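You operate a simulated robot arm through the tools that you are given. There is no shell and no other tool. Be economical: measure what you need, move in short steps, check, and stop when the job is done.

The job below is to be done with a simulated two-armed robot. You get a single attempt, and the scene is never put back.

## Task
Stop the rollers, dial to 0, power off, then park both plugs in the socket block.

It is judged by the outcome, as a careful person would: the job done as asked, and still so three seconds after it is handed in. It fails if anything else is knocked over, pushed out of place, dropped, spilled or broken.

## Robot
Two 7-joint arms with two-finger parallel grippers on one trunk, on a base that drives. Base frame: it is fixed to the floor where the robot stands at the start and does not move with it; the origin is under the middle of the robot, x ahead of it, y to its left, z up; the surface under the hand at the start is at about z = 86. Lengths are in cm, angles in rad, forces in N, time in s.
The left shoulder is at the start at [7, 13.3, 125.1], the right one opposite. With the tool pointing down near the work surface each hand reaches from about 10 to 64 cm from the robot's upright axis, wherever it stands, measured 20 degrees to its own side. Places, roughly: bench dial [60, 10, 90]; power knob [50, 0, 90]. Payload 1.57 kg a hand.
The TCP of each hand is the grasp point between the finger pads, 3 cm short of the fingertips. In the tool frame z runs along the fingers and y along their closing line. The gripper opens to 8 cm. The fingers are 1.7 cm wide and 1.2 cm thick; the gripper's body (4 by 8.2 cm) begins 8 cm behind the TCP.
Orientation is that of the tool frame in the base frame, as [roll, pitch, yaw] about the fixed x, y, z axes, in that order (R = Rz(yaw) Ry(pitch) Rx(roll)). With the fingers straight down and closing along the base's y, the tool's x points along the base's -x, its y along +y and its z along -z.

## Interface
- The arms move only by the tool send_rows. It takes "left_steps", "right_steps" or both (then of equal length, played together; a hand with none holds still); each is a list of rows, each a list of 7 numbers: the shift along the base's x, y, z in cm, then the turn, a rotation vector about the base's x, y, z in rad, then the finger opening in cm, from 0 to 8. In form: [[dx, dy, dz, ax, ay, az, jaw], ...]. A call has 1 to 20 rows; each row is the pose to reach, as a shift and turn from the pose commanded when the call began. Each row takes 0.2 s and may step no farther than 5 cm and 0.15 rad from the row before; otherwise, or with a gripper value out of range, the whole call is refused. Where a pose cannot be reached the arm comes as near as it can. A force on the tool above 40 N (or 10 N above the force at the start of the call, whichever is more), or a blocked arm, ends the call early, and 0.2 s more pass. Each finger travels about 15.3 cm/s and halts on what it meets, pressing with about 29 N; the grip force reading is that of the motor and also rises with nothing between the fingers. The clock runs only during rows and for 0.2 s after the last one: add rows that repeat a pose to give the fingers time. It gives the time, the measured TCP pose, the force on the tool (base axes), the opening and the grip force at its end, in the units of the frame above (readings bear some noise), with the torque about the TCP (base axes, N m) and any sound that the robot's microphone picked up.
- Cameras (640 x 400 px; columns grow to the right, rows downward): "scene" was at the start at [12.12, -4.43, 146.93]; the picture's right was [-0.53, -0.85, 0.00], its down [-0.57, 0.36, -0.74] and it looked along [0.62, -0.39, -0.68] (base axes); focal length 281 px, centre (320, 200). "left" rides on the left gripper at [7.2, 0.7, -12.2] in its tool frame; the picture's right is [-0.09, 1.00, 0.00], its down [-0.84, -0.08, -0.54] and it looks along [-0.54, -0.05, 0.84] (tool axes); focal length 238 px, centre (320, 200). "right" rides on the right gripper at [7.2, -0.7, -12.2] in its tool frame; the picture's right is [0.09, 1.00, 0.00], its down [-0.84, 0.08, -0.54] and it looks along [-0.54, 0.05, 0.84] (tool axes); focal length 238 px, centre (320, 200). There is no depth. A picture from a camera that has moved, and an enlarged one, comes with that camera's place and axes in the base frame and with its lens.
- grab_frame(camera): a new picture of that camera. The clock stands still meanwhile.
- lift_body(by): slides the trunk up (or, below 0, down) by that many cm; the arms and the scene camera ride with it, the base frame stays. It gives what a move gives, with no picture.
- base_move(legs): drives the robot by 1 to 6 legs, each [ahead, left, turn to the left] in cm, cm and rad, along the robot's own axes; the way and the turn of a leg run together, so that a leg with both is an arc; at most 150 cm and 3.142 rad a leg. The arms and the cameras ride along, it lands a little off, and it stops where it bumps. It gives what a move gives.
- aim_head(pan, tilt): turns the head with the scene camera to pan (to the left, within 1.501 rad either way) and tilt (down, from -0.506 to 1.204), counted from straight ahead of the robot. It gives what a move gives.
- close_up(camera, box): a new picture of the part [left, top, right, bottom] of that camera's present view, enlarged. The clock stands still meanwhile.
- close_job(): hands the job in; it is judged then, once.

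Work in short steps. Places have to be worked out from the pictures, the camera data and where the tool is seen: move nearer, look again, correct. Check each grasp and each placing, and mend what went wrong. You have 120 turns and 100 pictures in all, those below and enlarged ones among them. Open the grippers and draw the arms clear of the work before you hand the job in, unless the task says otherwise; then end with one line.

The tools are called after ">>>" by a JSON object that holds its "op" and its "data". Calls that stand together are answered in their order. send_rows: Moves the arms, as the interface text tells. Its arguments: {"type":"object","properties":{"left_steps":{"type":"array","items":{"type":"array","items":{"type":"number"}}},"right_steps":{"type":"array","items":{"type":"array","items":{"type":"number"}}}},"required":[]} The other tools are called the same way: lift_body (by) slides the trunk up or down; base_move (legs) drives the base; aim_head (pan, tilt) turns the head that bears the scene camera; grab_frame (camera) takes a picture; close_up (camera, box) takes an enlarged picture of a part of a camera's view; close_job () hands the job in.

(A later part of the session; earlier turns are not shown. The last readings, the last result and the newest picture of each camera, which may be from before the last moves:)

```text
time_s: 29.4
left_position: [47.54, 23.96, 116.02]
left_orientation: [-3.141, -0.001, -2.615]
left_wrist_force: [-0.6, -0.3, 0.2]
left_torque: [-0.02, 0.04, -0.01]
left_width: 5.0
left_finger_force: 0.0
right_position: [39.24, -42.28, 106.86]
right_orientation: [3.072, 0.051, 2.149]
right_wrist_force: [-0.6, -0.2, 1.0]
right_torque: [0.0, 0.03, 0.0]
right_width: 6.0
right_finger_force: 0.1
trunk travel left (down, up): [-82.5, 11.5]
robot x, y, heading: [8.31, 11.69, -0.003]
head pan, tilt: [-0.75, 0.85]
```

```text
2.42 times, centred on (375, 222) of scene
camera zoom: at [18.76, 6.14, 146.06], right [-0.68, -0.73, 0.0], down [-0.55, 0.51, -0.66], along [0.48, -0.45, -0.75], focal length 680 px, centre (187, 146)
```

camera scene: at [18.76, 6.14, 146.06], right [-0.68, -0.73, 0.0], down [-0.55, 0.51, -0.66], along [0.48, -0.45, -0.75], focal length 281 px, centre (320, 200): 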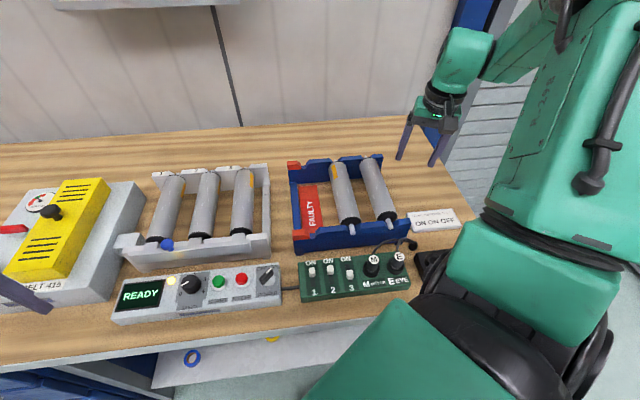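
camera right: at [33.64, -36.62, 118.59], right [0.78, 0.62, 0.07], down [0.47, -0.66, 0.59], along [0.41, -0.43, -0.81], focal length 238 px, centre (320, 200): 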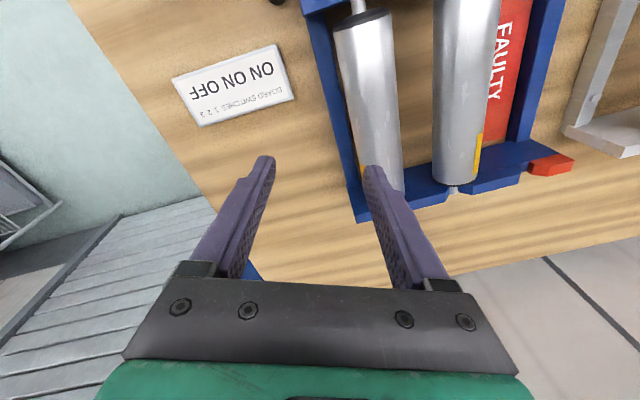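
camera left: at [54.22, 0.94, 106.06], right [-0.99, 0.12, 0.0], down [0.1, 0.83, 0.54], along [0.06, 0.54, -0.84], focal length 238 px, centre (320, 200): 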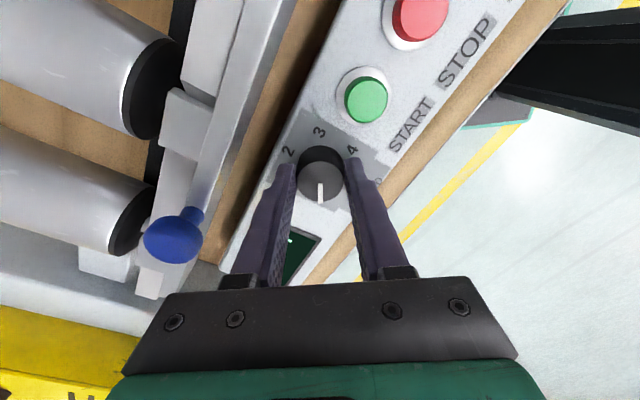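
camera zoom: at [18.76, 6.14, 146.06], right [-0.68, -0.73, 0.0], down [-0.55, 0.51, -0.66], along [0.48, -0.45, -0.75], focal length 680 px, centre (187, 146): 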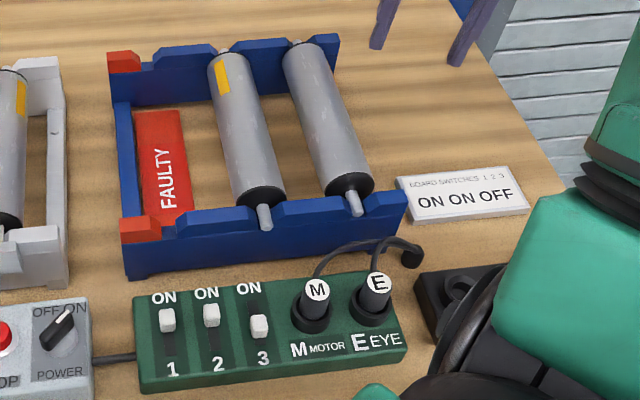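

The frame looks in place to within my measuring error, and nothing has fallen. I undo the right wrist's awkward turn in place, and send the left hand over the power knob at yaw about 4.7.

>>> {"op": "send_rows", "data": {"left_steps": [[0, -3, 0, 0, 0, 0.13, 5], [0, -6, 0, 0, 0, 0.26, 5], [0, -9, 0, 0, 0, 0.39, 5], [0, -12, 0, 0, 0, 0.52, 5], [0, -16, 0, 0, 0, 0.65, 5], [0, -20, -2, 0, 0, 0.78, 5], [-0.5, -24, -4, 0, 0, 0.91, 5], [-1.1, -28, -7, 0, 0, 1.03, 5], [-1.1, -28, -10, 0, 0, 1.03, 5]], "right_steps": [[0, 0, 1, 0, 0, 0.12, 6], [0, 0, 2, 0, 0, 0.24, 6], [0, 0, 3, 0, 0, 0.36, 6], [0, 0, 4, 0, 0, 0.48, 6], [0, 0, 5, 0, 0, 0.6, 6], [0, 0, 6, 0, 0, 0.72, 6], [0, 0, 7, 0, 0, 0.84, 6], [0, 0, 8, 0, 0, 0.96, 6], [0, 0, 9, 0, 0, 0.99, 6]]}}

>>> {"op": "grab_frame", "data": {"camera": "left"}}

>>> {"op": "grab_frame", "data": {"camera": "scene"}}

```text
refused: row 8 steps farther than a row can; nothing moved
```

```text
64 pictures are left
camera left: at [40.9, 20.9, 128.15], right [-0.42, 0.91, 0.0], down [0.76, 0.35, 0.54], along [0.49, 0.23, -0.84], focal length 238 px, centre (320, 200)
```

left: 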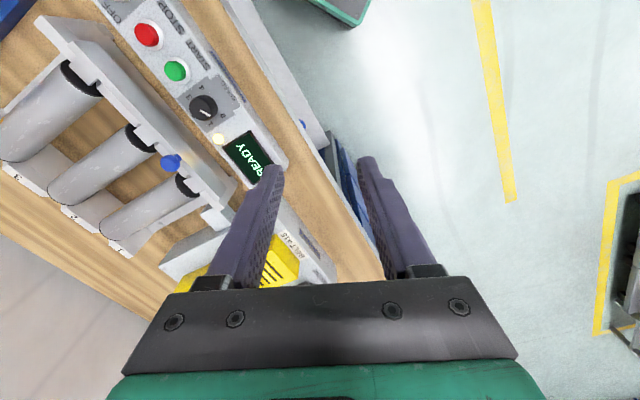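

```text
63 pictures are left
camera scene: at [18.76, 6.14, 146.06], right [-0.68, -0.73, 0.0], down [-0.55, 0.51, -0.66], along [0.48, -0.45, -0.75], focal length 281 px, centre (320, 200)
```

scene: 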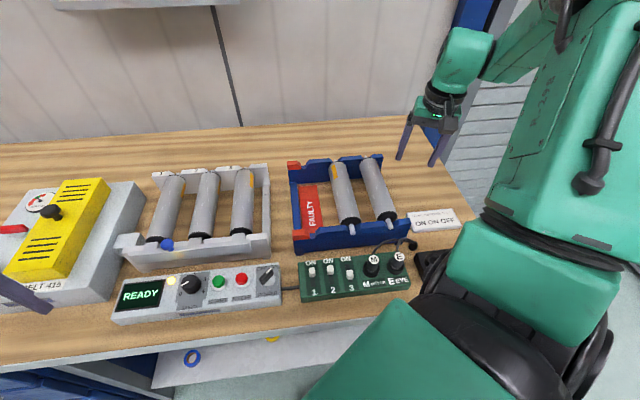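

That was refused because one step was slightly too long. I resend with smaller steps.

>>> {"op": "send_rows", "data": {"left_steps": [[0, -3, 0, 0, 0, 0.13, 5], [0, -6, 0, 0, 0, 0.26, 5], [0, -9, 0, 0, 0, 0.39, 5], [0, -12, 0, 0, 0, 0.52, 5], [0, -16, 0, 0, 0, 0.65, 5], [0, -20, -2, 0, 0, 0.78, 5], [-0.5, -24, -4, 0, 0, 0.91, 5], [-1.1, -28, -6, 0, 0, 1.03, 5], [-1.1, -28, -10, 0, 0, 1.03, 5]], "right_steps": [[0, 0, 1, 0, 0, 0.12, 6], [0, 0, 2, 0, 0, 0.24, 6], [0, 0, 3, 0, 0, 0.36, 6], [0, 0, 4, 0, 0, 0.48, 6], [0, 0, 5, 0, 0, 0.6, 6], [0, 0, 6, 0, 0, 0.72, 6], [0, 0, 7, 0, 0, 0.84, 6], [0, 0, 8, 0, 0, 0.96, 6], [0, 0, 9, 0, 0, 0.99, 6]]}}

>>> {"op": "grab_frame", "data": {"camera": "left"}}

```text
time_s: 31.4
left_position: [46.32, -3.94, 105.95]
left_orientation: [3.14, -0.003, -1.586]
left_wrist_force: [0.6, 0.7, 0.0]
left_torque: [-0.02, -0.01, 0.03]
left_width: 5.0
left_finger_force: 0.1
right_position: [39.2, -42.3, 115.9]
right_orientation: [3.082, 0.056, 3.134]
right_wrist_force: [0.0, -0.1, 0.4]
right_torque: [-0.02, 0.02, 0.0]
right_width: 6.01
right_finger_force: 0.1
trunk travel left (down, up): [-82.5, 11.5]
robot x, y, heading: [7.77, 11.55, -0.007]
head pan, tilt: [-0.75, 0.85]
```

```text
62 pictures are left
camera left: at [45.6, -11.09, 118.13], right [-0.99, 0.11, 0.0], down [0.09, 0.84, 0.54], along [0.06, 0.54, -0.84], focal length 238 px, centre (320, 200)
```

left: 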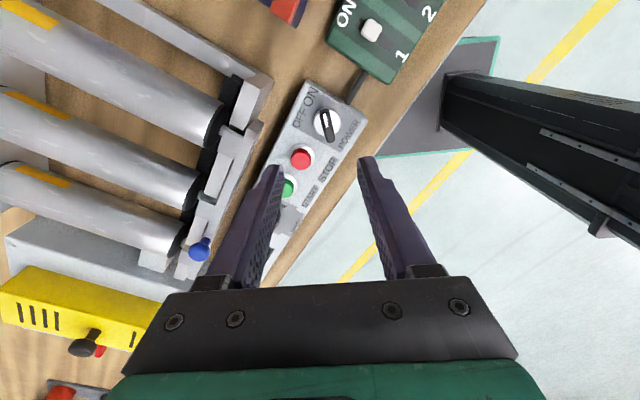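

>>> {"op": "close_up", "data": {"camera": "left", "box": [256, 75, 384, 155]}}

```text
5.00 times, centred on (320, 115) of left
camera zoom: at [45.6, -11.09, 118.13], right [-0.99, 0.11, 0.0], down [0.09, 0.84, 0.54], along [0.06, 0.54, -0.84], focal length 1192 px, centre (320, 625)
```

zoom: 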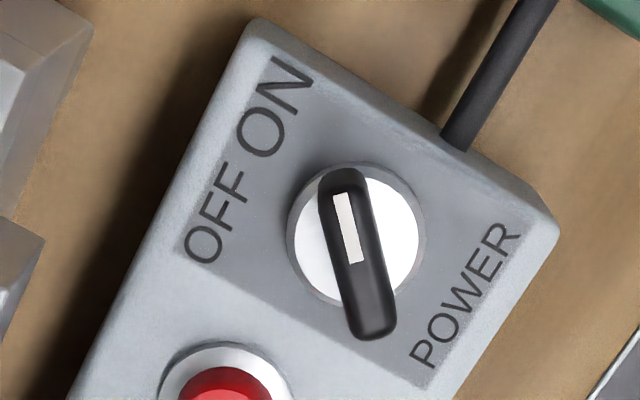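

The power bar is centred at about (45.6, -3.75), points to ON at about 50° clockwise of box-up, and is about 1 cm wide. I align the fingers across it, lower and close gently.

>>> {"op": "send_rows", "data": {"left_steps": [[-0.4, 0.1, -4, 0, 0, 0.07, 4], [-0.72, 0.19, -8.5, 0, 0, 0.07, 4], [-0.72, 0.19, -10.5, 0, 0, 0.07, 4], [-0.72, 0.19, -12, 0, 0, 0.07, 4], [-0.72, 0.19, -12, 0, 0, 0.07, 4]]}}

>>> {"op": "grab_frame", "data": {"camera": "left"}}

>>> {"op": "close_up", "data": {"camera": "scene", "box": [200, 220, 328, 300]}}

```text
time_s: 32.6
left_position: [45.56, -3.99, 93.95]
left_orientation: [-3.141, -0.002, -1.516]
left_wrist_force: [-0.5, -0.3, 0.9]
left_torque: [-0.02, 0.01, 0.04]
left_width: 4.01
left_finger_force: 0.1
right_position: [39.2, -42.37, 116.03]
right_orientation: [3.081, 0.054, 3.133]
right_wrist_force: [-1.0, -0.8, 0.5]
right_torque: [0.03, 0.02, -0.02]
right_width: 5.98
right_finger_force: 0.1
trunk travel left (down, up): [-82.5, 11.5]
robot x, y, heading: [7.95, 11.31, -0.001]
head pan, tilt: [-0.75, 0.85]
```

```text
60 pictures are left
camera left: at [45.34, -11.07, 106.09], right [-1.0, 0.04, 0.0], down [0.03, 0.84, 0.54], along [0.02, 0.54, -0.84], focal length 238 px, centre (320, 200)
```

left: 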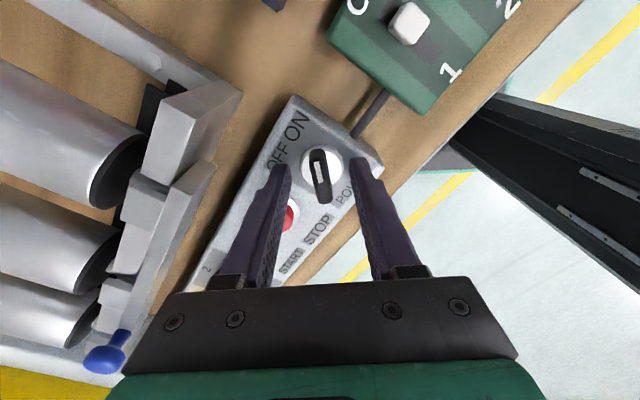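

```text
5.00 times, centred on (264, 260) of scene
camera zoom: at [18.8, 6.13, 146.06], right [-0.68, -0.73, 0.0], down [-0.55, 0.51, -0.66], along [0.48, -0.45, -0.75], focal length 1403 px, centre (600, -100)
```

zoom: 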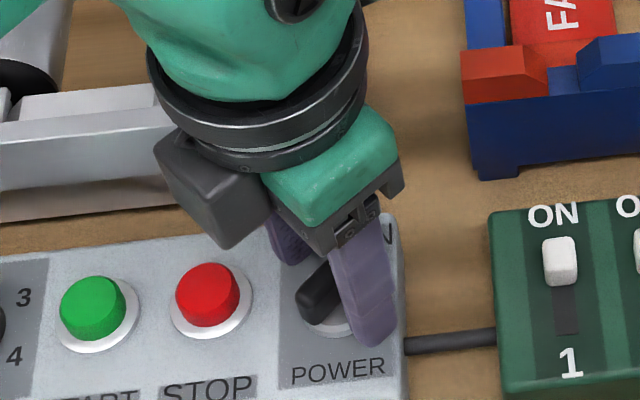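

The fingers straddle the bar. I close on it and turn counter-clockwise in a first stage.

>>> {"op": "send_rows", "data": {"left_steps": [[0, 0, 0, 0, 0, 0, 2], [0, 0, 0, 0, 0, 0, 0.8], [0, 0, 0, 0, 0, 0, 0.5], [0, 0, 0, 0, 0, 0.15, 0.5], [0, 0, 0, 0, 0, 0.3, 0.5], [0, 0, 0, 0, 0, 0.45, 0.5], [0, 0, 0, 0, 0, 0.6, 0.5], [0, 0, 0, 0, 0, 0.75, 0.5], [0, 0, 0, 0, 0, 0.9, 0.5]]}}

>>> {"op": "grab_frame", "data": {"camera": "left"}}

>>> {"op": "grab_frame", "data": {"camera": "scene"}}

```text
time_s: 34.6
left_position: [45.62, -3.89, 93.84]
left_orientation: [3.141, 0.0, -0.615]
left_wrist_force: [-4.6, 2.2, -5.6]
left_torque: [0.11, 0.24, 0.02]
left_width: 1.07
left_finger_force: 28.3
right_position: [39.14, -42.39, 115.94]
right_orientation: [3.08, 0.055, 3.131]
right_wrist_force: [0.5, 0.1, -0.7]
right_torque: [0.02, -0.01, 0.0]
right_width: 6.0
right_finger_force: 0.1
trunk travel left (down, up): [-82.5, 11.5]
robot x, y, heading: [7.99, 11.27, -0.003]
head pan, tilt: [-0.75, 0.85]
```

```text
58 pictures are left
camera left: at [51.08, -8.52, 106.11], right [-0.65, -0.76, 0.0], down [-0.64, 0.55, 0.54], along [-0.41, 0.35, -0.84], focal length 238 px, centre (320, 200)
```

left: 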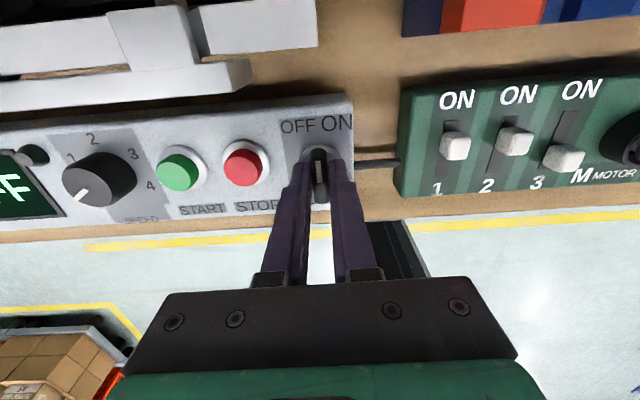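

```text
57 pictures are left
camera scene: at [18.75, 6.15, 146.06], right [-0.68, -0.73, 0.0], down [-0.55, 0.51, -0.66], along [0.48, -0.45, -0.75], focal length 281 px, centre (320, 200)
```

scene: 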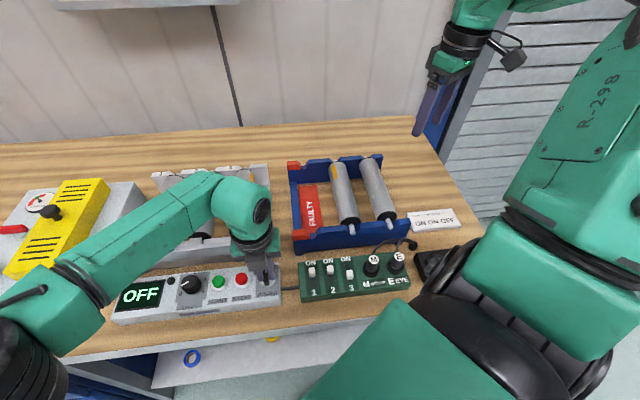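

The display already reads OFF. The bar is at about box-up, so I continue toward the OFF mark and watch the torque.

>>> {"op": "send_rows", "data": {"left_steps": [[0, 0, 0, 0, 0, 0.15, 0.5], [0, 0, 0, 0, 0, 0.3, 0.5], [0, 0, 0, 0, 0, 0.45, 0.5], [0, 0, 0, 0, 0, 0.6, 0.5], [0, 0, 0, 0, 0, 0.75, 0.5]]}}

>>> {"op": "close_up", "data": {"camera": "left", "box": [220, 80, 420, 205]}}

```text
time_s: 35.8
left_position: [45.64, -3.83, 93.96]
left_orientation: [3.142, 0.0, 0.136]
left_wrist_force: [-4.9, 6.4, -6.2]
left_torque: [0.03, 0.75, 0.01]
left_width: 1.09
left_finger_force: 28.4
right_position: [39.11, -42.26, 116.02]
right_orientation: [3.082, 0.057, 3.132]
right_wrist_force: [0.1, 0.3, 0.5]
right_torque: [-0.03, -0.02, 0.01]
right_width: 6.0
right_finger_force: 0.1
trunk travel left (down, up): [-82.5, 11.5]
robot x, y, heading: [8.33, 11.38, -0.003]
head pan, tilt: [-0.75, 0.85]
```

```text
3.20 times, centred on (320, 142) of left
camera zoom: at [52.82, -3.45, 106.12], right [0.04, -1.0, 0.0], down [-0.84, -0.04, 0.54], along [-0.54, -0.02, -0.84], focal length 763 px, centre (320, 384)
```

zoom: 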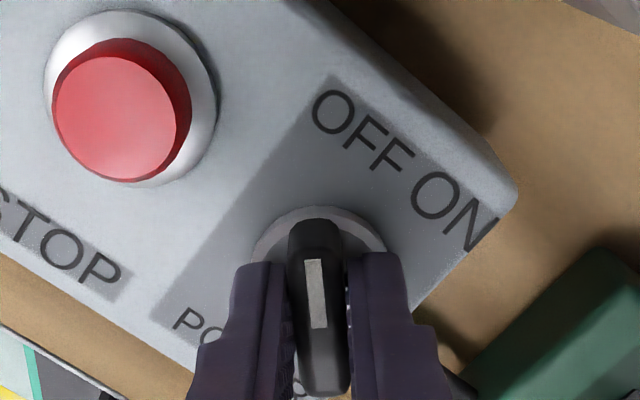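

The bar points at OFF and the display says OFF. I release, rise, and turn the left hand away to its side.

>>> {"op": "send_rows", "data": {"left_steps": [[0, 0, 0, 0, 0, 0, 3], [0, 0, 0, 0, 0, 0, 4], [0, 0, 3, 0, 0, 0, 4], [0, 0, 7, 0, 0, 0, 4], [0, 2, 11, 0, 0, -0.15, 4], [0, 5, 13, 0, 0, -0.3, 4], [0, 8, 14, 0, 0, -0.45, 4], [0, 11, 15, 0, 0, -0.6, 4], [0, 14, 16, 0, 0, -0.75, 4], [0, 17, 17, 0, 0, -0.9, 4], [0, 20, 18, 0, 0, -1.05, 4], [0, 23, 19, 0, 0, -1.2, 4], [0, 26, 20, 0, 0, -1.35, 4], [0, 28, 20, 0, 0, -1.5, 4], [0, 28, 20, 0, 0, -1.65, 4], [0, 28, 20, 0, 0, -1.8, 4]]}}

>>> {"op": "base_move", "data": {"legs": [[-8, -11.5, 0]]}}

>>> {"op": "aim_head", "data": {"pan": -0.562, "tilt": 0.742}}

>>> {"op": "grab_frame", "data": {"camera": "scene"}}

>>> {"op": "grab_frame", "data": {"camera": "right"}}

```text
time_s: 39.2
left_position: [45.71, 24.11, 113.93]
left_orientation: [-3.141, -0.002, -1.669]
left_wrist_force: [0.2, -0.6, 0.3]
left_torque: [0.02, 0.04, -0.02]
left_width: 3.98
left_finger_force: 0.0
right_position: [39.1, -42.35, 115.8]
right_orientation: [3.08, 0.056, 3.132]
right_wrist_force: [-0.2, 0.8, 0.8]
right_torque: [-0.01, -0.01, 0.01]
right_width: 6.03
right_finger_force: 0.1
trunk travel left (down, up): [-82.5, 11.5]
robot x, y, heading: [7.97, 11.37, -0.004]
head pan, tilt: [-0.75, 0.85]
```

```text
time_s: 40.5
left_position: [37.77, 12.72, 113.93]
left_orientation: [3.139, -0.005, -1.664]
left_wrist_force: [-0.1, 0.6, 0.7]
left_torque: [-0.03, 0.0, 0.03]
left_width: 4.01
left_finger_force: 0.2
right_position: [31.19, -53.73, 115.96]
right_orientation: [3.083, 0.054, 3.133]
right_wrist_force: [0.2, 0.8, -0.8]
right_torque: [-0.01, 0.01, 0.01]
right_width: 6.0
right_finger_force: 0.1
trunk travel left (down, up): [-82.5, 11.5]
robot x, y, heading: [0.06, -0.13, -0.003]
head pan, tilt: [-0.75, 0.85]
```

```text
time_s: 41.3
left_position: [37.74, 12.39, 113.96]
left_orientation: [-3.141, 0.0, -1.666]
left_wrist_force: [0.5, 0.6, -0.2]
left_torque: [0.01, -0.04, 0.02]
left_width: 3.99
left_finger_force: 0.2
right_position: [31.13, -54.0, 115.97]
right_orientation: [3.081, 0.056, 3.132]
right_wrist_force: [-0.3, 0.7, -0.5]
right_torque: [-0.06, 0.02, 0.0]
right_width: 6.02
right_finger_force: 0.0
trunk travel left (down, up): [-82.5, 11.5]
robot x, y, heading: [-0.03, 0.19, -0.002]
head pan, tilt: [-0.562, 0.742]
```

```text
55 pictures are left
camera scene: at [12.07, -4.58, 146.93], right [-0.53, -0.85, 0.0], down [-0.57, 0.36, -0.74], along [0.62, -0.39, -0.68], focal length 281 px, centre (320, 200)
```

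scene: 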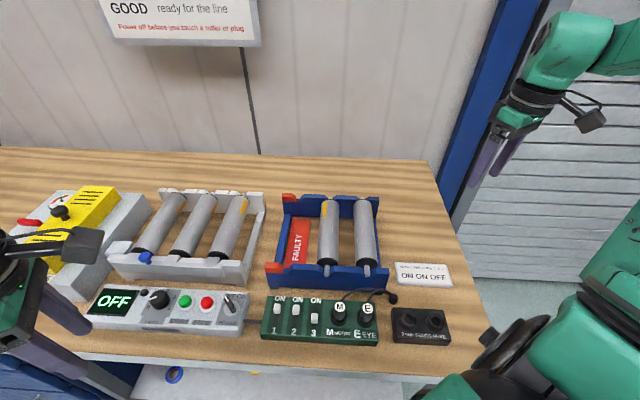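

```text
54 pictures are left
camera right: at [23.18, -55.34, 127.57], right [-0.09, 0.99, 0.06], down [0.81, 0.04, 0.59], along [0.59, 0.1, -0.8], focal length 238 px, centre (320, 200)
```

right: 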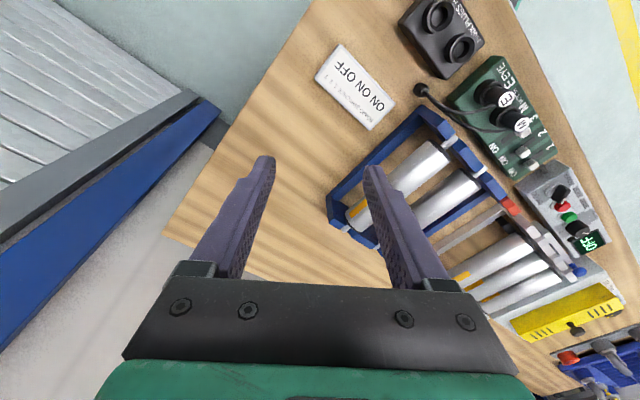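

The blue frame sits exactly where it was in the first picture, so nothing was displaced. I level the right hand and bring it toward the plugs for a close look.

>>> {"op": "send_rows", "data": {"right_steps": [[0, 2, 0, -0.03, 0.028, 0, 6], [0, 5, 0, -0.06, 0.056, 0, 6], [0, 9, 0, -0.06, 0.056, 0, 6], [0, 13, 0, -0.06, 0.056, 0, 6], [0, 17, 0, -0.06, 0.056, 0, 6], [0, 21, -1, -0.06, 0.056, 0, 6], [0, 24, -3, -0.06, 0.056, 0, 6], [0, 26, -5, -0.06, 0.056, 0, 6]]}}

>>> {"op": "grab_frame", "data": {"camera": "right"}}

>>> {"op": "close_up", "data": {"camera": "scene", "box": [310, 275, 470, 375]}}

```text
time_s: 43.1
left_position: [37.77, 12.49, 113.78]
left_orientation: [-3.141, -0.002, -1.665]
left_wrist_force: [0.1, -0.8, 0.5]
left_torque: [-0.01, -0.02, -0.01]
left_width: 4.01
left_finger_force: 0.3
right_position: [31.74, -33.39, 110.84]
right_orientation: [3.124, 0.0, -3.135]
right_wrist_force: [0.3, 0.0, -0.3]
right_torque: [-0.01, 0.01, 0.02]
right_width: 6.03
right_finger_force: 0.1
right hand out of reach, approached as far as the arm can: row 6, 7, 8
trunk travel left (down, up): [-82.5, 11.5]
robot x, y, heading: [-0.09, -0.21, -0.006]
head pan, tilt: [-0.562, 0.742]
```

```text
53 pictures are left
camera right: at [24.52, -34.47, 123.02], right [-0.1, 1.0, 0.02], down [0.84, 0.07, 0.54], along [0.54, 0.07, -0.84], focal length 238 px, centre (320, 200)
```

right: 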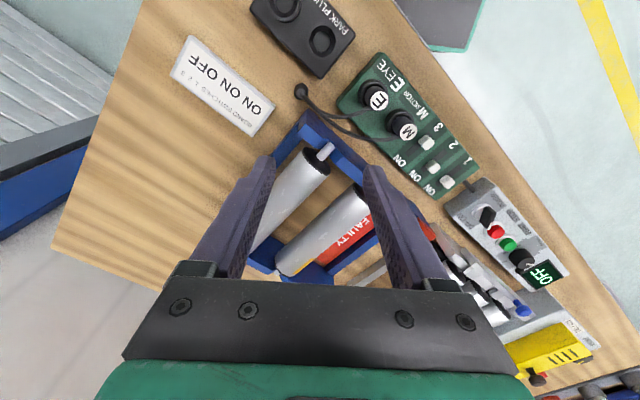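

```text
4.00 times, centred on (390, 325) of scene
camera zoom: at [12.17, -4.53, 146.93], right [-0.53, -0.85, 0.0], down [-0.57, 0.36, -0.74], along [0.62, -0.39, -0.68], focal length 1123 px, centre (40, -300)
```

zoom: 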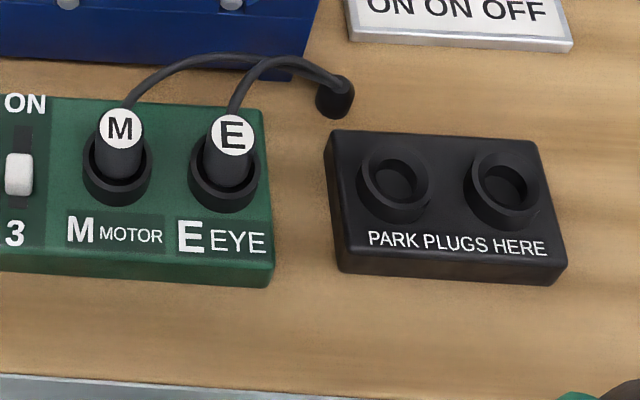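

The right wrist also prefers higher yaw angles. I turn it +0.93 so the fingers face across the row, move over between the plugs, and look closer.

>>> {"op": "send_rows", "data": {"right_steps": [[0, 0, 0, 0, 0, 0.15, 6], [0, 0, 0, 0, 0, 0.3, 6], [0, 0, 0, 0, 0, 0.45, 6], [0, 0, 0, 0, 0, 0.6, 6], [-0.5, 1.5, -1, 0, 0, 0.75, 6], [-1, 3, -2, 0, 0, 0.9, 6], [-1.5, 5, -4, 0, 0, 0.93, 6], [-1.5, 5, -6, 0, 0, 0.93, 6]]}}

>>> {"op": "grab_frame", "data": {"camera": "right"}}

```text
time_s: 44.9
left_position: [37.67, 12.38, 113.9]
left_orientation: [3.139, -0.003, -1.665]
left_wrist_force: [0.7, -0.5, -0.8]
left_torque: [0.01, -0.01, 0.0]
left_width: 3.98
left_finger_force: 0.1
right_position: [30.37, -28.59, 104.81]
right_orientation: [3.14, -0.001, -2.216]
right_wrist_force: [1.1, 0.1, 0.8]
right_torque: [0.02, 0.04, -0.02]
right_width: 6.0
right_finger_force: 0.0
trunk travel left (down, up): [-82.5, 11.5]
robot x, y, heading: [0.33, -0.15, -0.007]
head pan, tilt: [-0.562, 0.742]
```

```text
51 pictures are left
camera right: at [26.51, -34.83, 116.98], right [-0.85, 0.53, 0.0], down [0.44, 0.71, 0.54], along [0.28, 0.46, -0.84], focal length 238 px, centre (320, 200)
```

right: 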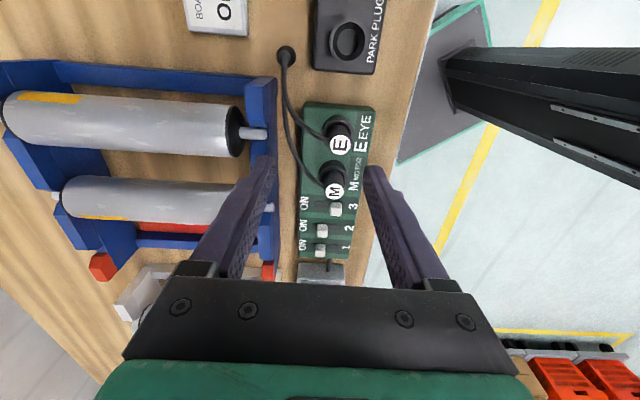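

Triangulating gives the E plug top at about (28.9, -26.4, 94.3) and M at (32.05, -22.0). I zoom in to see where the cable leaves the plug.

>>> {"op": "close_up", "data": {"camera": "right", "box": [264, 85, 392, 215]}}

```text
3.08 times, centred on (328, 150) of right
camera zoom: at [26.51, -34.83, 116.98], right [-0.85, 0.53, 0.0], down [0.44, 0.71, 0.54], along [0.28, 0.46, -0.84], focal length 733 px, centre (295, 354)
```

zoom: 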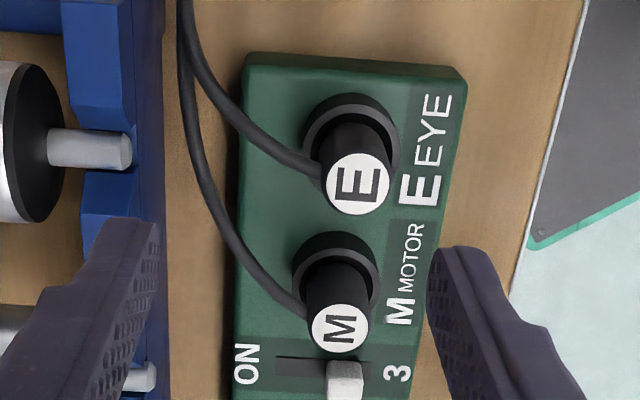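

The cable leaves from the rear side near the top of each plug, so I'll grip along the row direction instead. I turn the right wrist another +1.58 and hover over E.

>>> {"op": "send_rows", "data": {"right_steps": [[0, 0, 0, 0, 0, 0.15, 5], [0, 0, 0, 0, 0, 0.3, 5], [0, 0, 0, 0, 0, 0.45, 4.2], [-0.3, 0.5, 0, 0, 0, 0.6, 4.2], [-0.6, 1, 0, 0, 0, 0.75, 4.2], [-1, 1.6, 0, 0, 0, 0.9, 4.2], [-1.47, 2.19, 0, 0, 0, 1.05, 4.2], [-1.47, 2.19, 0, 0, 0, 1.2, 4.2], [-1.47, 2.19, -1, 0, 0, 1.35, 4.2], [-1.47, 2.19, -2, 0, 0, 1.5, 4.2], [-1.47, 2.19, -3, 0, 0, 1.58, 4.2], [-1.47, 2.19, -4, 0, 0, 1.58, 4.2]]}}

>>> {"op": "grab_frame", "data": {"camera": "right"}}

>>> {"op": "close_up", "data": {"camera": "scene", "box": [290, 250, 450, 350]}}

```text
time_s: 47.5
left_position: [37.61, 12.51, 113.83]
left_orientation: [-3.141, -0.002, -1.665]
left_wrist_force: [0.0, -1.1, -0.4]
left_torque: [0.01, 0.0, 0.02]
left_width: 3.97
left_finger_force: 0.2
right_position: [28.78, -26.5, 100.85]
right_orientation: [-3.14, 0.0, -0.635]
right_wrist_force: [0.0, -0.5, 0.0]
right_torque: [0.0, 0.01, 0.0]
right_width: 4.22
right_finger_force: 0.1
trunk travel left (down, up): [-82.5, 11.5]
robot x, y, heading: [-0.3, -0.55, -0.005]
head pan, tilt: [-0.562, 0.742]
```

```text
49 pictures are left
camera right: at [35.01, -30.19, 113.03], right [-0.52, -0.86, 0.0], down [-0.72, 0.43, 0.54], along [-0.46, 0.28, -0.84], focal length 238 px, centre (320, 200)
```

right: 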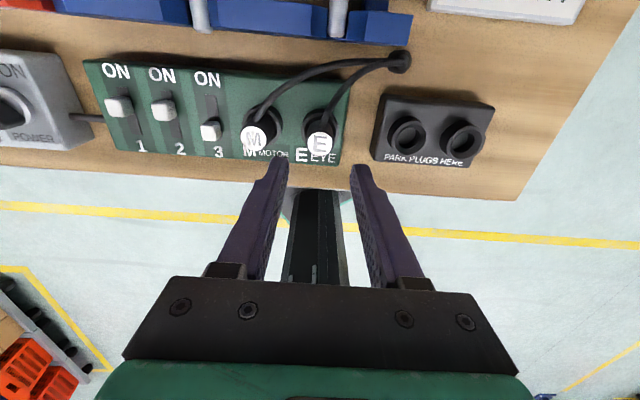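

```text
4.00 times, centred on (370, 300) of scene
camera zoom: at [12.14, -4.56, 146.93], right [-0.53, -0.85, 0.0], down [-0.57, 0.36, -0.74], along [0.62, -0.39, -0.68], focal length 1123 px, centre (120, -200)
```

zoom: 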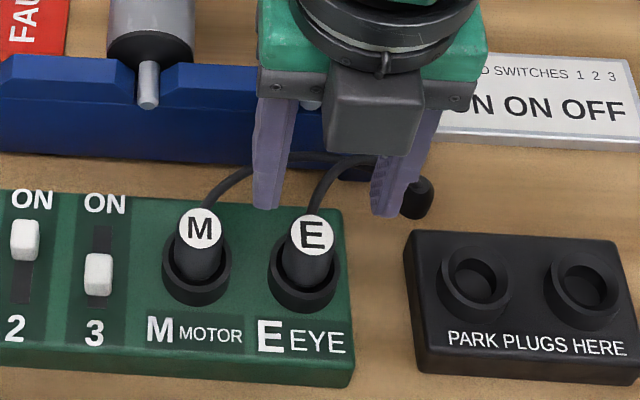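

E is at about (29.15, -26.5) with its top at 93.5, and the holes are at about (24.25, -33.6) and (20.9, -38.25). I centre on E, descend partway and check.

>>> {"op": "send_rows", "data": {"right_steps": [[0.37, 0, -1.5, 0, 0, 0, 4.2], [0.37, 0, -3.2, 0, 0, 0, 4.2], [0.37, 0, -3.2, 0, 0, 0, 4.2]]}}

>>> {"op": "close_up", "data": {"camera": "right", "box": [220, 80, 420, 205]}}

>>> {"op": "close_up", "data": {"camera": "scene", "box": [290, 250, 450, 350]}}

```text
time_s: 48.3
left_position: [37.68, 12.62, 113.99]
left_orientation: [3.141, -0.001, -1.665]
left_wrist_force: [0.6, -0.3, 0.5]
left_torque: [0.01, 0.0, 0.01]
left_width: 4.01
left_finger_force: 0.0
right_position: [29.25, -26.29, 97.69]
right_orientation: [3.141, -0.002, -0.639]
right_wrist_force: [0.4, -0.7, -0.5]
right_torque: [0.01, 0.01, -0.02]
right_width: 4.21
right_finger_force: 0.0
trunk travel left (down, up): [-82.5, 11.5]
robot x, y, heading: [-0.04, -0.26, -0.002]
head pan, tilt: [-0.562, 0.742]
```

```text
3.20 times, centred on (320, 142) of right
camera zoom: at [35.35, -30.18, 109.88], right [-0.52, -0.85, 0.0], down [-0.72, 0.44, 0.54], along [-0.46, 0.28, -0.84], focal length 763 px, centre (320, 384)
```

zoom: 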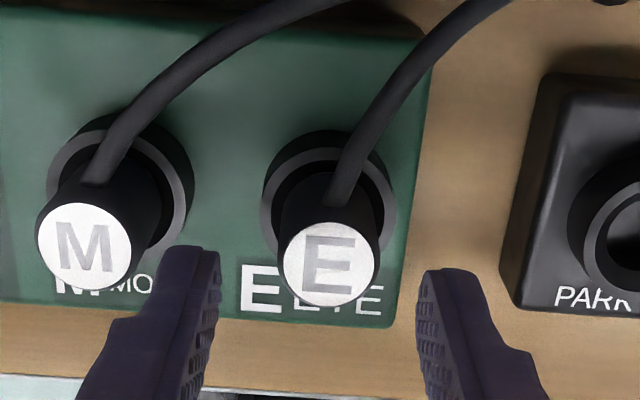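

```text
4.00 times, centred on (370, 300) of scene
camera zoom: at [12.04, -4.5, 146.94], right [-0.53, -0.85, 0.0], down [-0.57, 0.36, -0.74], along [0.62, -0.39, -0.68], focal length 1123 px, centre (120, -200)
```

zoom: 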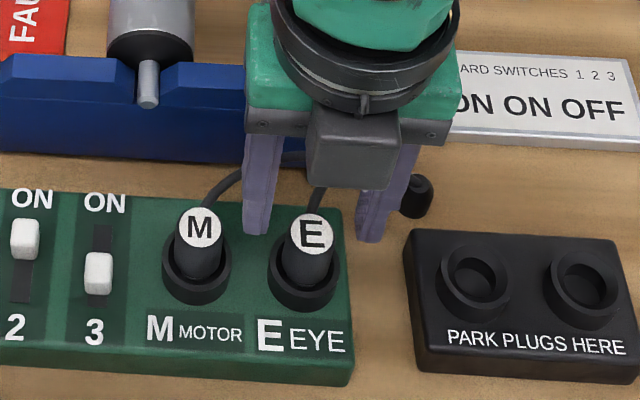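

E reads (29.1, -26.6), so I shift slightly, descend to TCP 93.2 and close on the plug.

>>> {"op": "send_rows", "data": {"right_steps": [[-0.1, -0.2, -1.5, 0, 0, 0, 4.2], [-0.1, -0.2, -3, 0, 0, 0, 4.2], [-0.1, -0.2, -4.5, 0, 0, 0, 4.2], [-0.1, -0.2, -4.5, 0, 0, 0, 3], [-0.1, -0.2, -4.5, 0, 0, 0, 1.5], [-0.1, -0.2, -4.5, 0, 0, 0, 1.2]]}}

>>> {"op": "grab_frame", "data": {"camera": "right"}}

>>> {"op": "close_up", "data": {"camera": "scene", "box": [290, 250, 450, 350]}}

```text
time_s: 49.7
left_position: [37.67, 12.53, 113.97]
left_orientation: [-3.14, -0.002, -1.665]
left_wrist_force: [-0.5, 0.3, -0.2]
left_torque: [-0.01, -0.04, -0.04]
left_width: 3.99
left_finger_force: 0.1
right_position: [29.16, -26.41, 93.33]
right_orientation: [-3.141, 0.0, -0.64]
right_wrist_force: [2.1, -2.0, 15.2]
right_torque: [0.06, -0.05, -0.32]
right_width: 3.58
right_finger_force: 42.6
trunk travel left (down, up): [-82.5, 11.5]
robot x, y, heading: [0.19, -0.63, 0.001]
head pan, tilt: [-0.562, 0.742]
```

```text
45 pictures are left
camera right: at [35.23, -30.35, 105.48], right [-0.52, -0.85, 0.0], down [-0.72, 0.44, 0.54], along [-0.46, 0.28, -0.84], focal length 238 px, centre (320, 200)
```

right: 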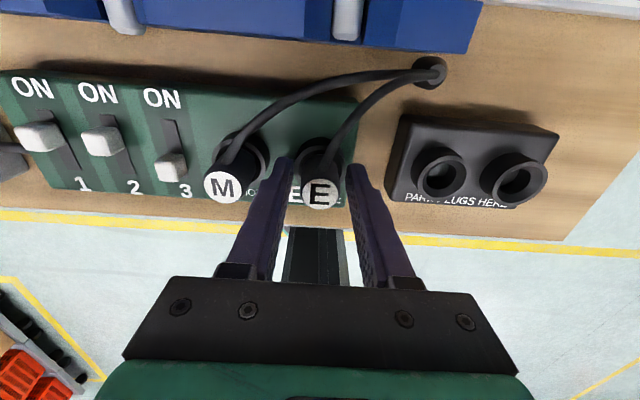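

```text
4.00 times, centred on (370, 300) of scene
camera zoom: at [12.0, -4.44, 146.96], right [-0.53, -0.85, 0.0], down [-0.57, 0.36, -0.74], along [0.62, -0.39, -0.67], focal length 1123 px, centre (120, -200)
```

zoom: 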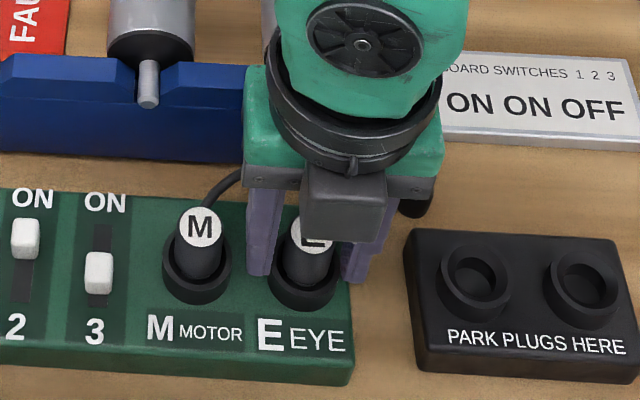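

The 3.58 cm width means the fingers closed on the collar, not the plug. I open, rise 1.3 cm and close again on the plug body.

>>> {"op": "send_rows", "data": {"right_steps": [[0, 0, 0, 0, 0, 0, 4.2], [0, 0, 0, 0, 0, 0, 4.2], [0, -0.1, 1.3, 0, 0, 0, 4.2], [0, -0.1, 1.3, 0, 0, 0, 3], [0, -0.1, 1.3, 0, 0, 0, 1.5], [0, -0.1, 1.3, 0, 0, 0, 1.2], [0, -0.1, 1.3, 0, 0, 0, 1.2]]}}

```text
time_s: 51.3
left_position: [37.53, 12.43, 113.95]
left_orientation: [3.141, -0.003, -1.665]
left_wrist_force: [-1.0, 0.9, 0.4]
left_torque: [-0.04, -0.01, 0.02]
left_width: 4.0
left_finger_force: 0.0
right_position: [29.13, -26.78, 94.54]
right_orientation: [-3.14, -0.001, -0.637]
right_wrist_force: [0.8, -0.4, -0.5]
right_torque: [-0.03, 0.0, -0.04]
right_width: 2.2
right_finger_force: 29.3
trunk travel left (down, up): [-82.5, 11.5]
robot x, y, heading: [0.29, 0.07, -0.008]
head pan, tilt: [-0.562, 0.742]
```

The width of 2.2 cm matches the plug body. I pull it straight up slowly.

>>> {"op": "send_rows", "data": {"right_steps": [[0, 0, 0.5, 0, 0, 0, 1.2], [0, 0, 1.2, 0, 0, 0, 1.2], [0, 0, 2.2, 0, 0, 0, 1.2], [0, 0, 3.5, 0, 0, 0, 1.2], [0, 0, 5, 0, 0, 0, 1.2]]}}

>>> {"op": "grab_frame", "data": {"camera": "right"}}

>>> {"op": "close_up", "data": {"camera": "scene", "box": [290, 250, 450, 350]}}

```text
time_s: 52.5
left_position: [37.58, 12.38, 113.79]
left_orientation: [3.141, -0.002, -1.667]
left_wrist_force: [-0.8, -0.4, 0.0]
left_torque: [-0.02, 0.01, 0.0]
left_width: 4.0
left_finger_force: 0.1
right_position: [29.11, -26.62, 99.55]
right_orientation: [-3.141, 0.0, -0.637]
right_wrist_force: [0.6, -0.6, -0.2]
right_torque: [0.01, -0.01, -0.02]
right_width: 2.22
right_finger_force: 29.0
trunk travel left (down, up): [-82.5, 11.5]
robot x, y, heading: [0.2, -0.27, -0.003]
head pan, tilt: [-0.562, 0.742]
```

```text
43 pictures are left
camera right: at [35.11, -30.49, 111.68], right [-0.52, -0.85, 0.0], down [-0.72, 0.44, 0.54], along [-0.46, 0.28, -0.84], focal length 238 px, centre (320, 200)
```

right: 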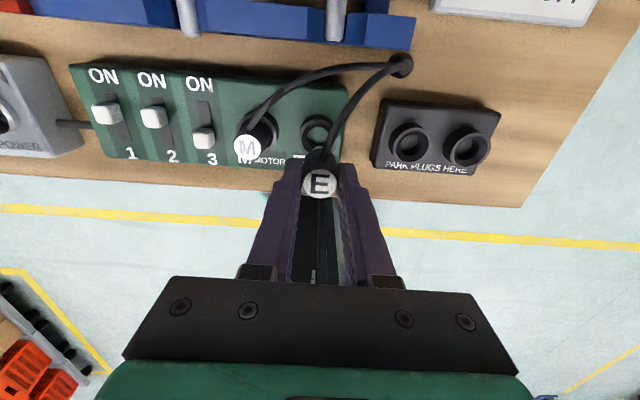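

```text
4.00 times, centred on (370, 300) of scene
camera zoom: at [12.05, -4.51, 146.94], right [-0.53, -0.85, 0.0], down [-0.57, 0.36, -0.74], along [0.62, -0.39, -0.68], focal length 1123 px, centre (120, -200)
```

zoom: 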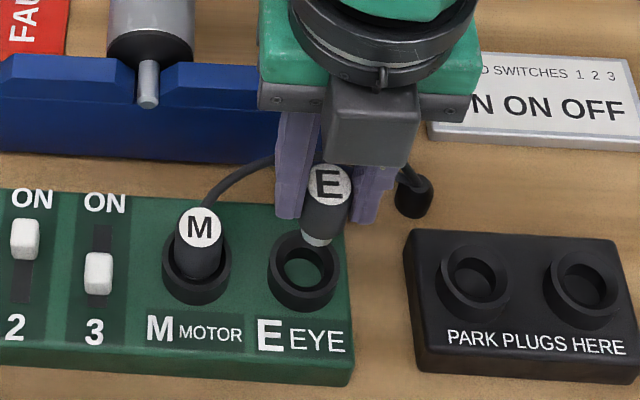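

E is free and held upright. I triangulate hole 1 at (24.05, -33.6) and hole 2 at (20.8, -38.2), both near z 89.3. I carry E over hole 2, the far one, so the cables don't cross.

>>> {"op": "send_rows", "data": {"right_steps": [[-2, -2.8, 0.5, 0, 0, 0, 1.2], [-4, -5.6, 0.5, 0, 0, 0, 1.2], [-6, -8.4, 0.5, 0, 0, 0, 1.2], [-8.3, -11.5, 0.5, 0, 0, 0, 1.2], [-8.3, -11.5, 0.5, 0, 0, 0, 1.2]]}}

>>> {"op": "grab_frame", "data": {"camera": "right"}}

>>> {"op": "close_up", "data": {"camera": "scene", "box": [330, 260, 490, 360]}}

```text
time_s: 53.7
left_position: [37.67, 12.6, 113.98]
left_orientation: [3.141, -0.003, -1.666]
left_wrist_force: [-0.2, -0.9, -0.1]
left_torque: [0.0, 0.0, 0.02]
left_width: 4.0
left_finger_force: 0.0
right_position: [20.87, -38.11, 100.13]
right_orientation: [3.141, -0.001, -0.637]
right_wrist_force: [0.0, -0.4, -0.2]
right_torque: [-0.02, 0.0, -0.03]
right_width: 2.25
right_finger_force: 28.7
trunk travel left (down, up): [-82.5, 11.5]
robot x, y, heading: [-0.04, -0.01, -0.004]
head pan, tilt: [-0.562, 0.742]
```

```text
41 pictures are left
camera right: at [26.87, -42.0, 112.18], right [-0.52, -0.85, 0.0], down [-0.72, 0.44, 0.54], along [-0.46, 0.28, -0.84], focal length 238 px, centre (320, 200)
```

right: 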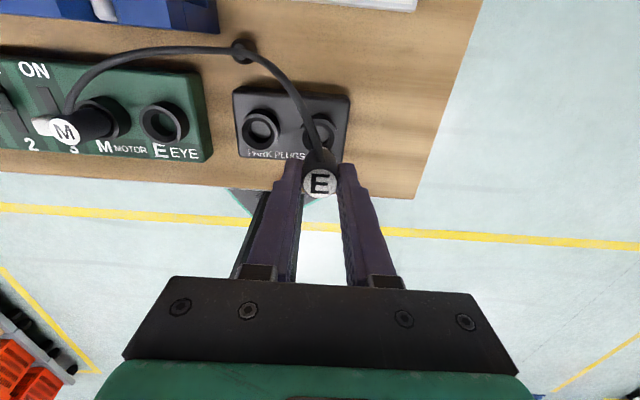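

```text
4.00 times, centred on (410, 310) of scene
camera zoom: at [12.13, -4.53, 146.93], right [-0.53, -0.85, 0.0], down [-0.57, 0.36, -0.74], along [0.62, -0.39, -0.68], focal length 1123 px, centre (-40, -240)
```

zoom: 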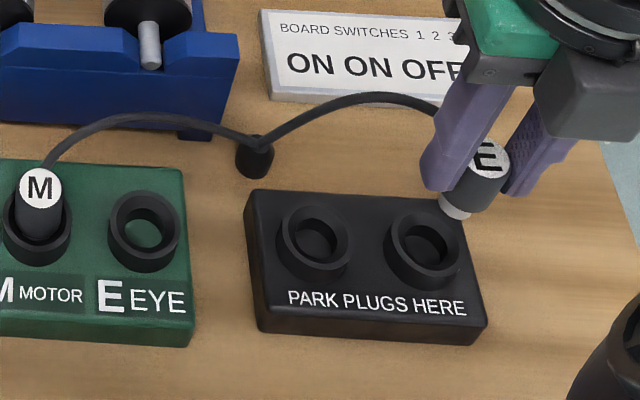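

Against the scene camera, the plug and hole 2 line up the same way the plug and its old socket did, so I'm centred. I lower E slowly into the hole.

>>> {"op": "send_rows", "data": {"right_steps": [[0, 0, -1.5, 0, 0, 0, 1.2], [0, 0, -2.5, 0, 0, 0, 1.2], [0, 0, -3.2, 0, 0, 0, 1.2], [0, 0, -3.8, 0, 0, 0, 1.2], [0, 0, -4.3, 0, 0, 0, 1.2]]}}

>>> {"op": "close_up", "data": {"camera": "scene", "box": [330, 260, 490, 360]}}

>>> {"op": "close_up", "data": {"camera": "right", "box": [220, 60, 420, 200]}}

```text
time_s: 54.9
left_position: [37.86, 12.48, 113.86]
left_orientation: [-3.14, 0.0, -1.665]
left_wrist_force: [0.0, -0.1, -0.3]
left_torque: [0.01, 0.04, -0.01]
left_width: 4.0
left_finger_force: 0.0
right_position: [20.75, -38.21, 95.67]
right_orientation: [-3.14, 0.001, -0.638]
right_wrist_force: [-1.0, 0.4, -0.4]
right_torque: [0.0, 0.0, 0.01]
right_width: 2.24
right_finger_force: 29.0
trunk travel left (down, up): [-82.5, 11.5]
robot x, y, heading: [-0.26, 0.27, -0.003]
head pan, tilt: [-0.562, 0.742]
```

```text
4.00 times, centred on (410, 310) of scene
camera zoom: at [12.13, -4.56, 146.93], right [-0.53, -0.85, 0.0], down [-0.57, 0.36, -0.74], along [0.62, -0.39, -0.68], focal length 1123 px, centre (-40, -240)
```

zoom: 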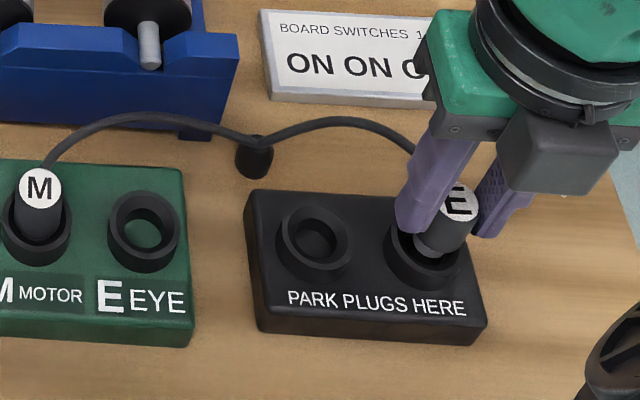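

```text
2.86 times, centred on (320, 130) of right
camera zoom: at [26.92, -42.03, 107.86], right [-0.52, -0.85, 0.0], down [-0.72, 0.44, 0.54], along [-0.46, 0.28, -0.84], focal length 681 px, centre (320, 400)
```

zoom: 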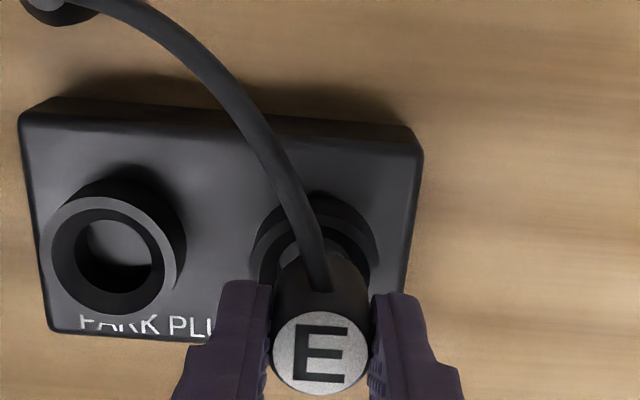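

No contact yet. Both cameras suggest the plug is about 0.28 cm too far along the row, so I shift (+0.15, +0.24) and continue down.

>>> {"op": "send_rows", "data": {"right_steps": [[0.15, 0.24, 0, 0, 0, 0, 1.2], [0.15, 0.24, -0.4, 0, 0, 0, 1.2], [0.15, 0.24, -0.8, 0, 0, 0, 1.2], [0.15, 0.24, -1.1, 0, 0, 0, 1.2]]}}

>>> {"op": "close_up", "data": {"camera": "scene", "box": [330, 260, 490, 360]}}

```text
time_s: 55.9
left_position: [37.7, 12.53, 113.9]
left_orientation: [3.141, -0.002, -1.664]
left_wrist_force: [1.0, 0.0, -0.6]
left_torque: [-0.02, 0.03, -0.01]
left_width: 3.99
left_finger_force: 0.0
right_position: [20.97, -37.95, 94.59]
right_orientation: [-3.141, 0.001, -0.64]
right_wrist_force: [0.9, -0.4, 0.1]
right_torque: [-0.01, 0.0, -0.02]
right_width: 2.21
right_finger_force: 28.9
trunk travel left (down, up): [-82.5, 11.5]
robot x, y, heading: [0.09, -0.06, -0.0]
head pan, tilt: [-0.562, 0.742]
```

```text
4.00 times, centred on (410, 310) of scene
camera zoom: at [12.11, -4.55, 146.93], right [-0.53, -0.85, 0.0], down [-0.57, 0.36, -0.74], along [0.62, -0.39, -0.68], focal length 1123 px, centre (-40, -240)
```

zoom: 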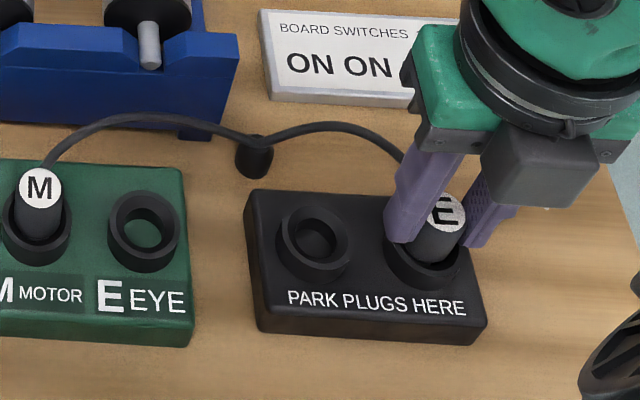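

E is in the hole to about its original depth without resistance. I press down a little more to feel for the seat.

>>> {"op": "send_rows", "data": {"right_steps": [[0, 0, -0.2, 0, 0, 0, 1.2], [0, 0, -0.4, 0, 0, 0, 1.2], [0, 0, -0.6, 0, 0, 0, 1.2]]}}

```text
time_s: 56.7
left_position: [37.62, 12.52, 113.93]
left_orientation: [-3.14, -0.003, -1.665]
left_wrist_force: [0.9, -0.3, 0.6]
left_torque: [0.04, -0.01, 0.0]
left_width: 4.01
left_finger_force: 0.0
right_position: [20.75, -38.0, 94.11]
right_orientation: [3.142, -0.004, -0.639]
right_wrist_force: [2.0, -5.2, 22.0]
right_torque: [-0.17, -0.14, -0.03]
right_width: 2.24
right_finger_force: 28.9
trunk travel left (down, up): [-82.5, 11.5]
robot x, y, heading: [0.0, -0.23, -0.003]
head pan, tilt: [-0.562, 0.742]
```

There is firm contact at TCP 94.1, so it is seated. I open slightly, rise clear and look.

>>> {"op": "send_rows", "data": {"right_steps": [[0, 0, 0.3, 0, 0, 0, 2], [0, 0, 0.3, 0, 0, 0, 3.4], [0, 0, 0.3, 0, 0, 0, 4.2], [0, 0, 3, 0, 0, 0, 4.2], [0, 0, 6.5, 0, 0, 0, 4.2]]}}

>>> {"op": "close_up", "data": {"camera": "scene", "box": [310, 260, 470, 360]}}

>>> {"op": "close_up", "data": {"camera": "right", "box": [80, 60, 400, 260]}}

```text
time_s: 57.9
left_position: [37.56, 12.65, 113.8]
left_orientation: [-3.139, -0.004, -1.667]
left_wrist_force: [0.1, -0.1, 0.9]
left_torque: [-0.01, -0.01, -0.01]
left_width: 4.0
left_finger_force: 0.0
right_position: [20.82, -37.63, 100.63]
right_orientation: [-3.141, -0.001, -0.639]
right_wrist_force: [-0.5, 0.4, -0.1]
right_torque: [-0.04, -0.01, -0.02]
right_width: 4.22
right_finger_force: 0.1
trunk travel left (down, up): [-82.5, 11.5]
robot x, y, heading: [-0.12, -0.31, 0.001]
head pan, tilt: [-0.562, 0.742]
```

```text
4.00 times, centred on (390, 310) of scene
camera zoom: at [11.93, -4.34, 146.95], right [-0.53, -0.85, 0.0], down [-0.57, 0.36, -0.74], along [0.62, -0.39, -0.67], focal length 1123 px, centre (40, -240)
```

zoom: 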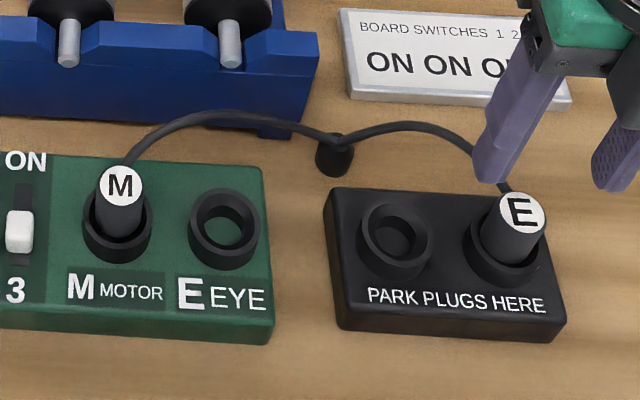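

```text
2.00 times, centred on (240, 160) of right
camera zoom: at [26.99, -41.52, 112.8], right [-0.52, -0.85, 0.0], down [-0.72, 0.44, 0.54], along [-0.46, 0.28, -0.84], focal length 477 px, centre (480, 280)
```

zoom: 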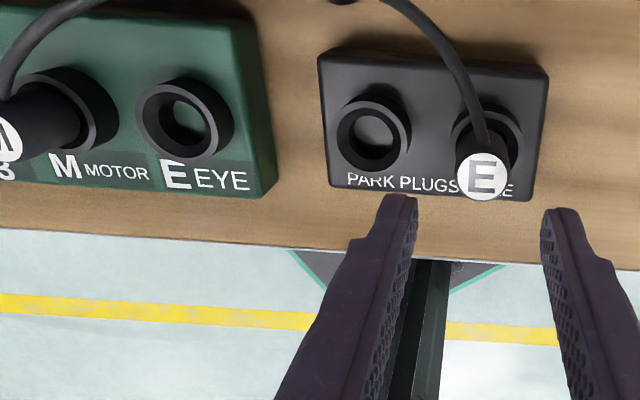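

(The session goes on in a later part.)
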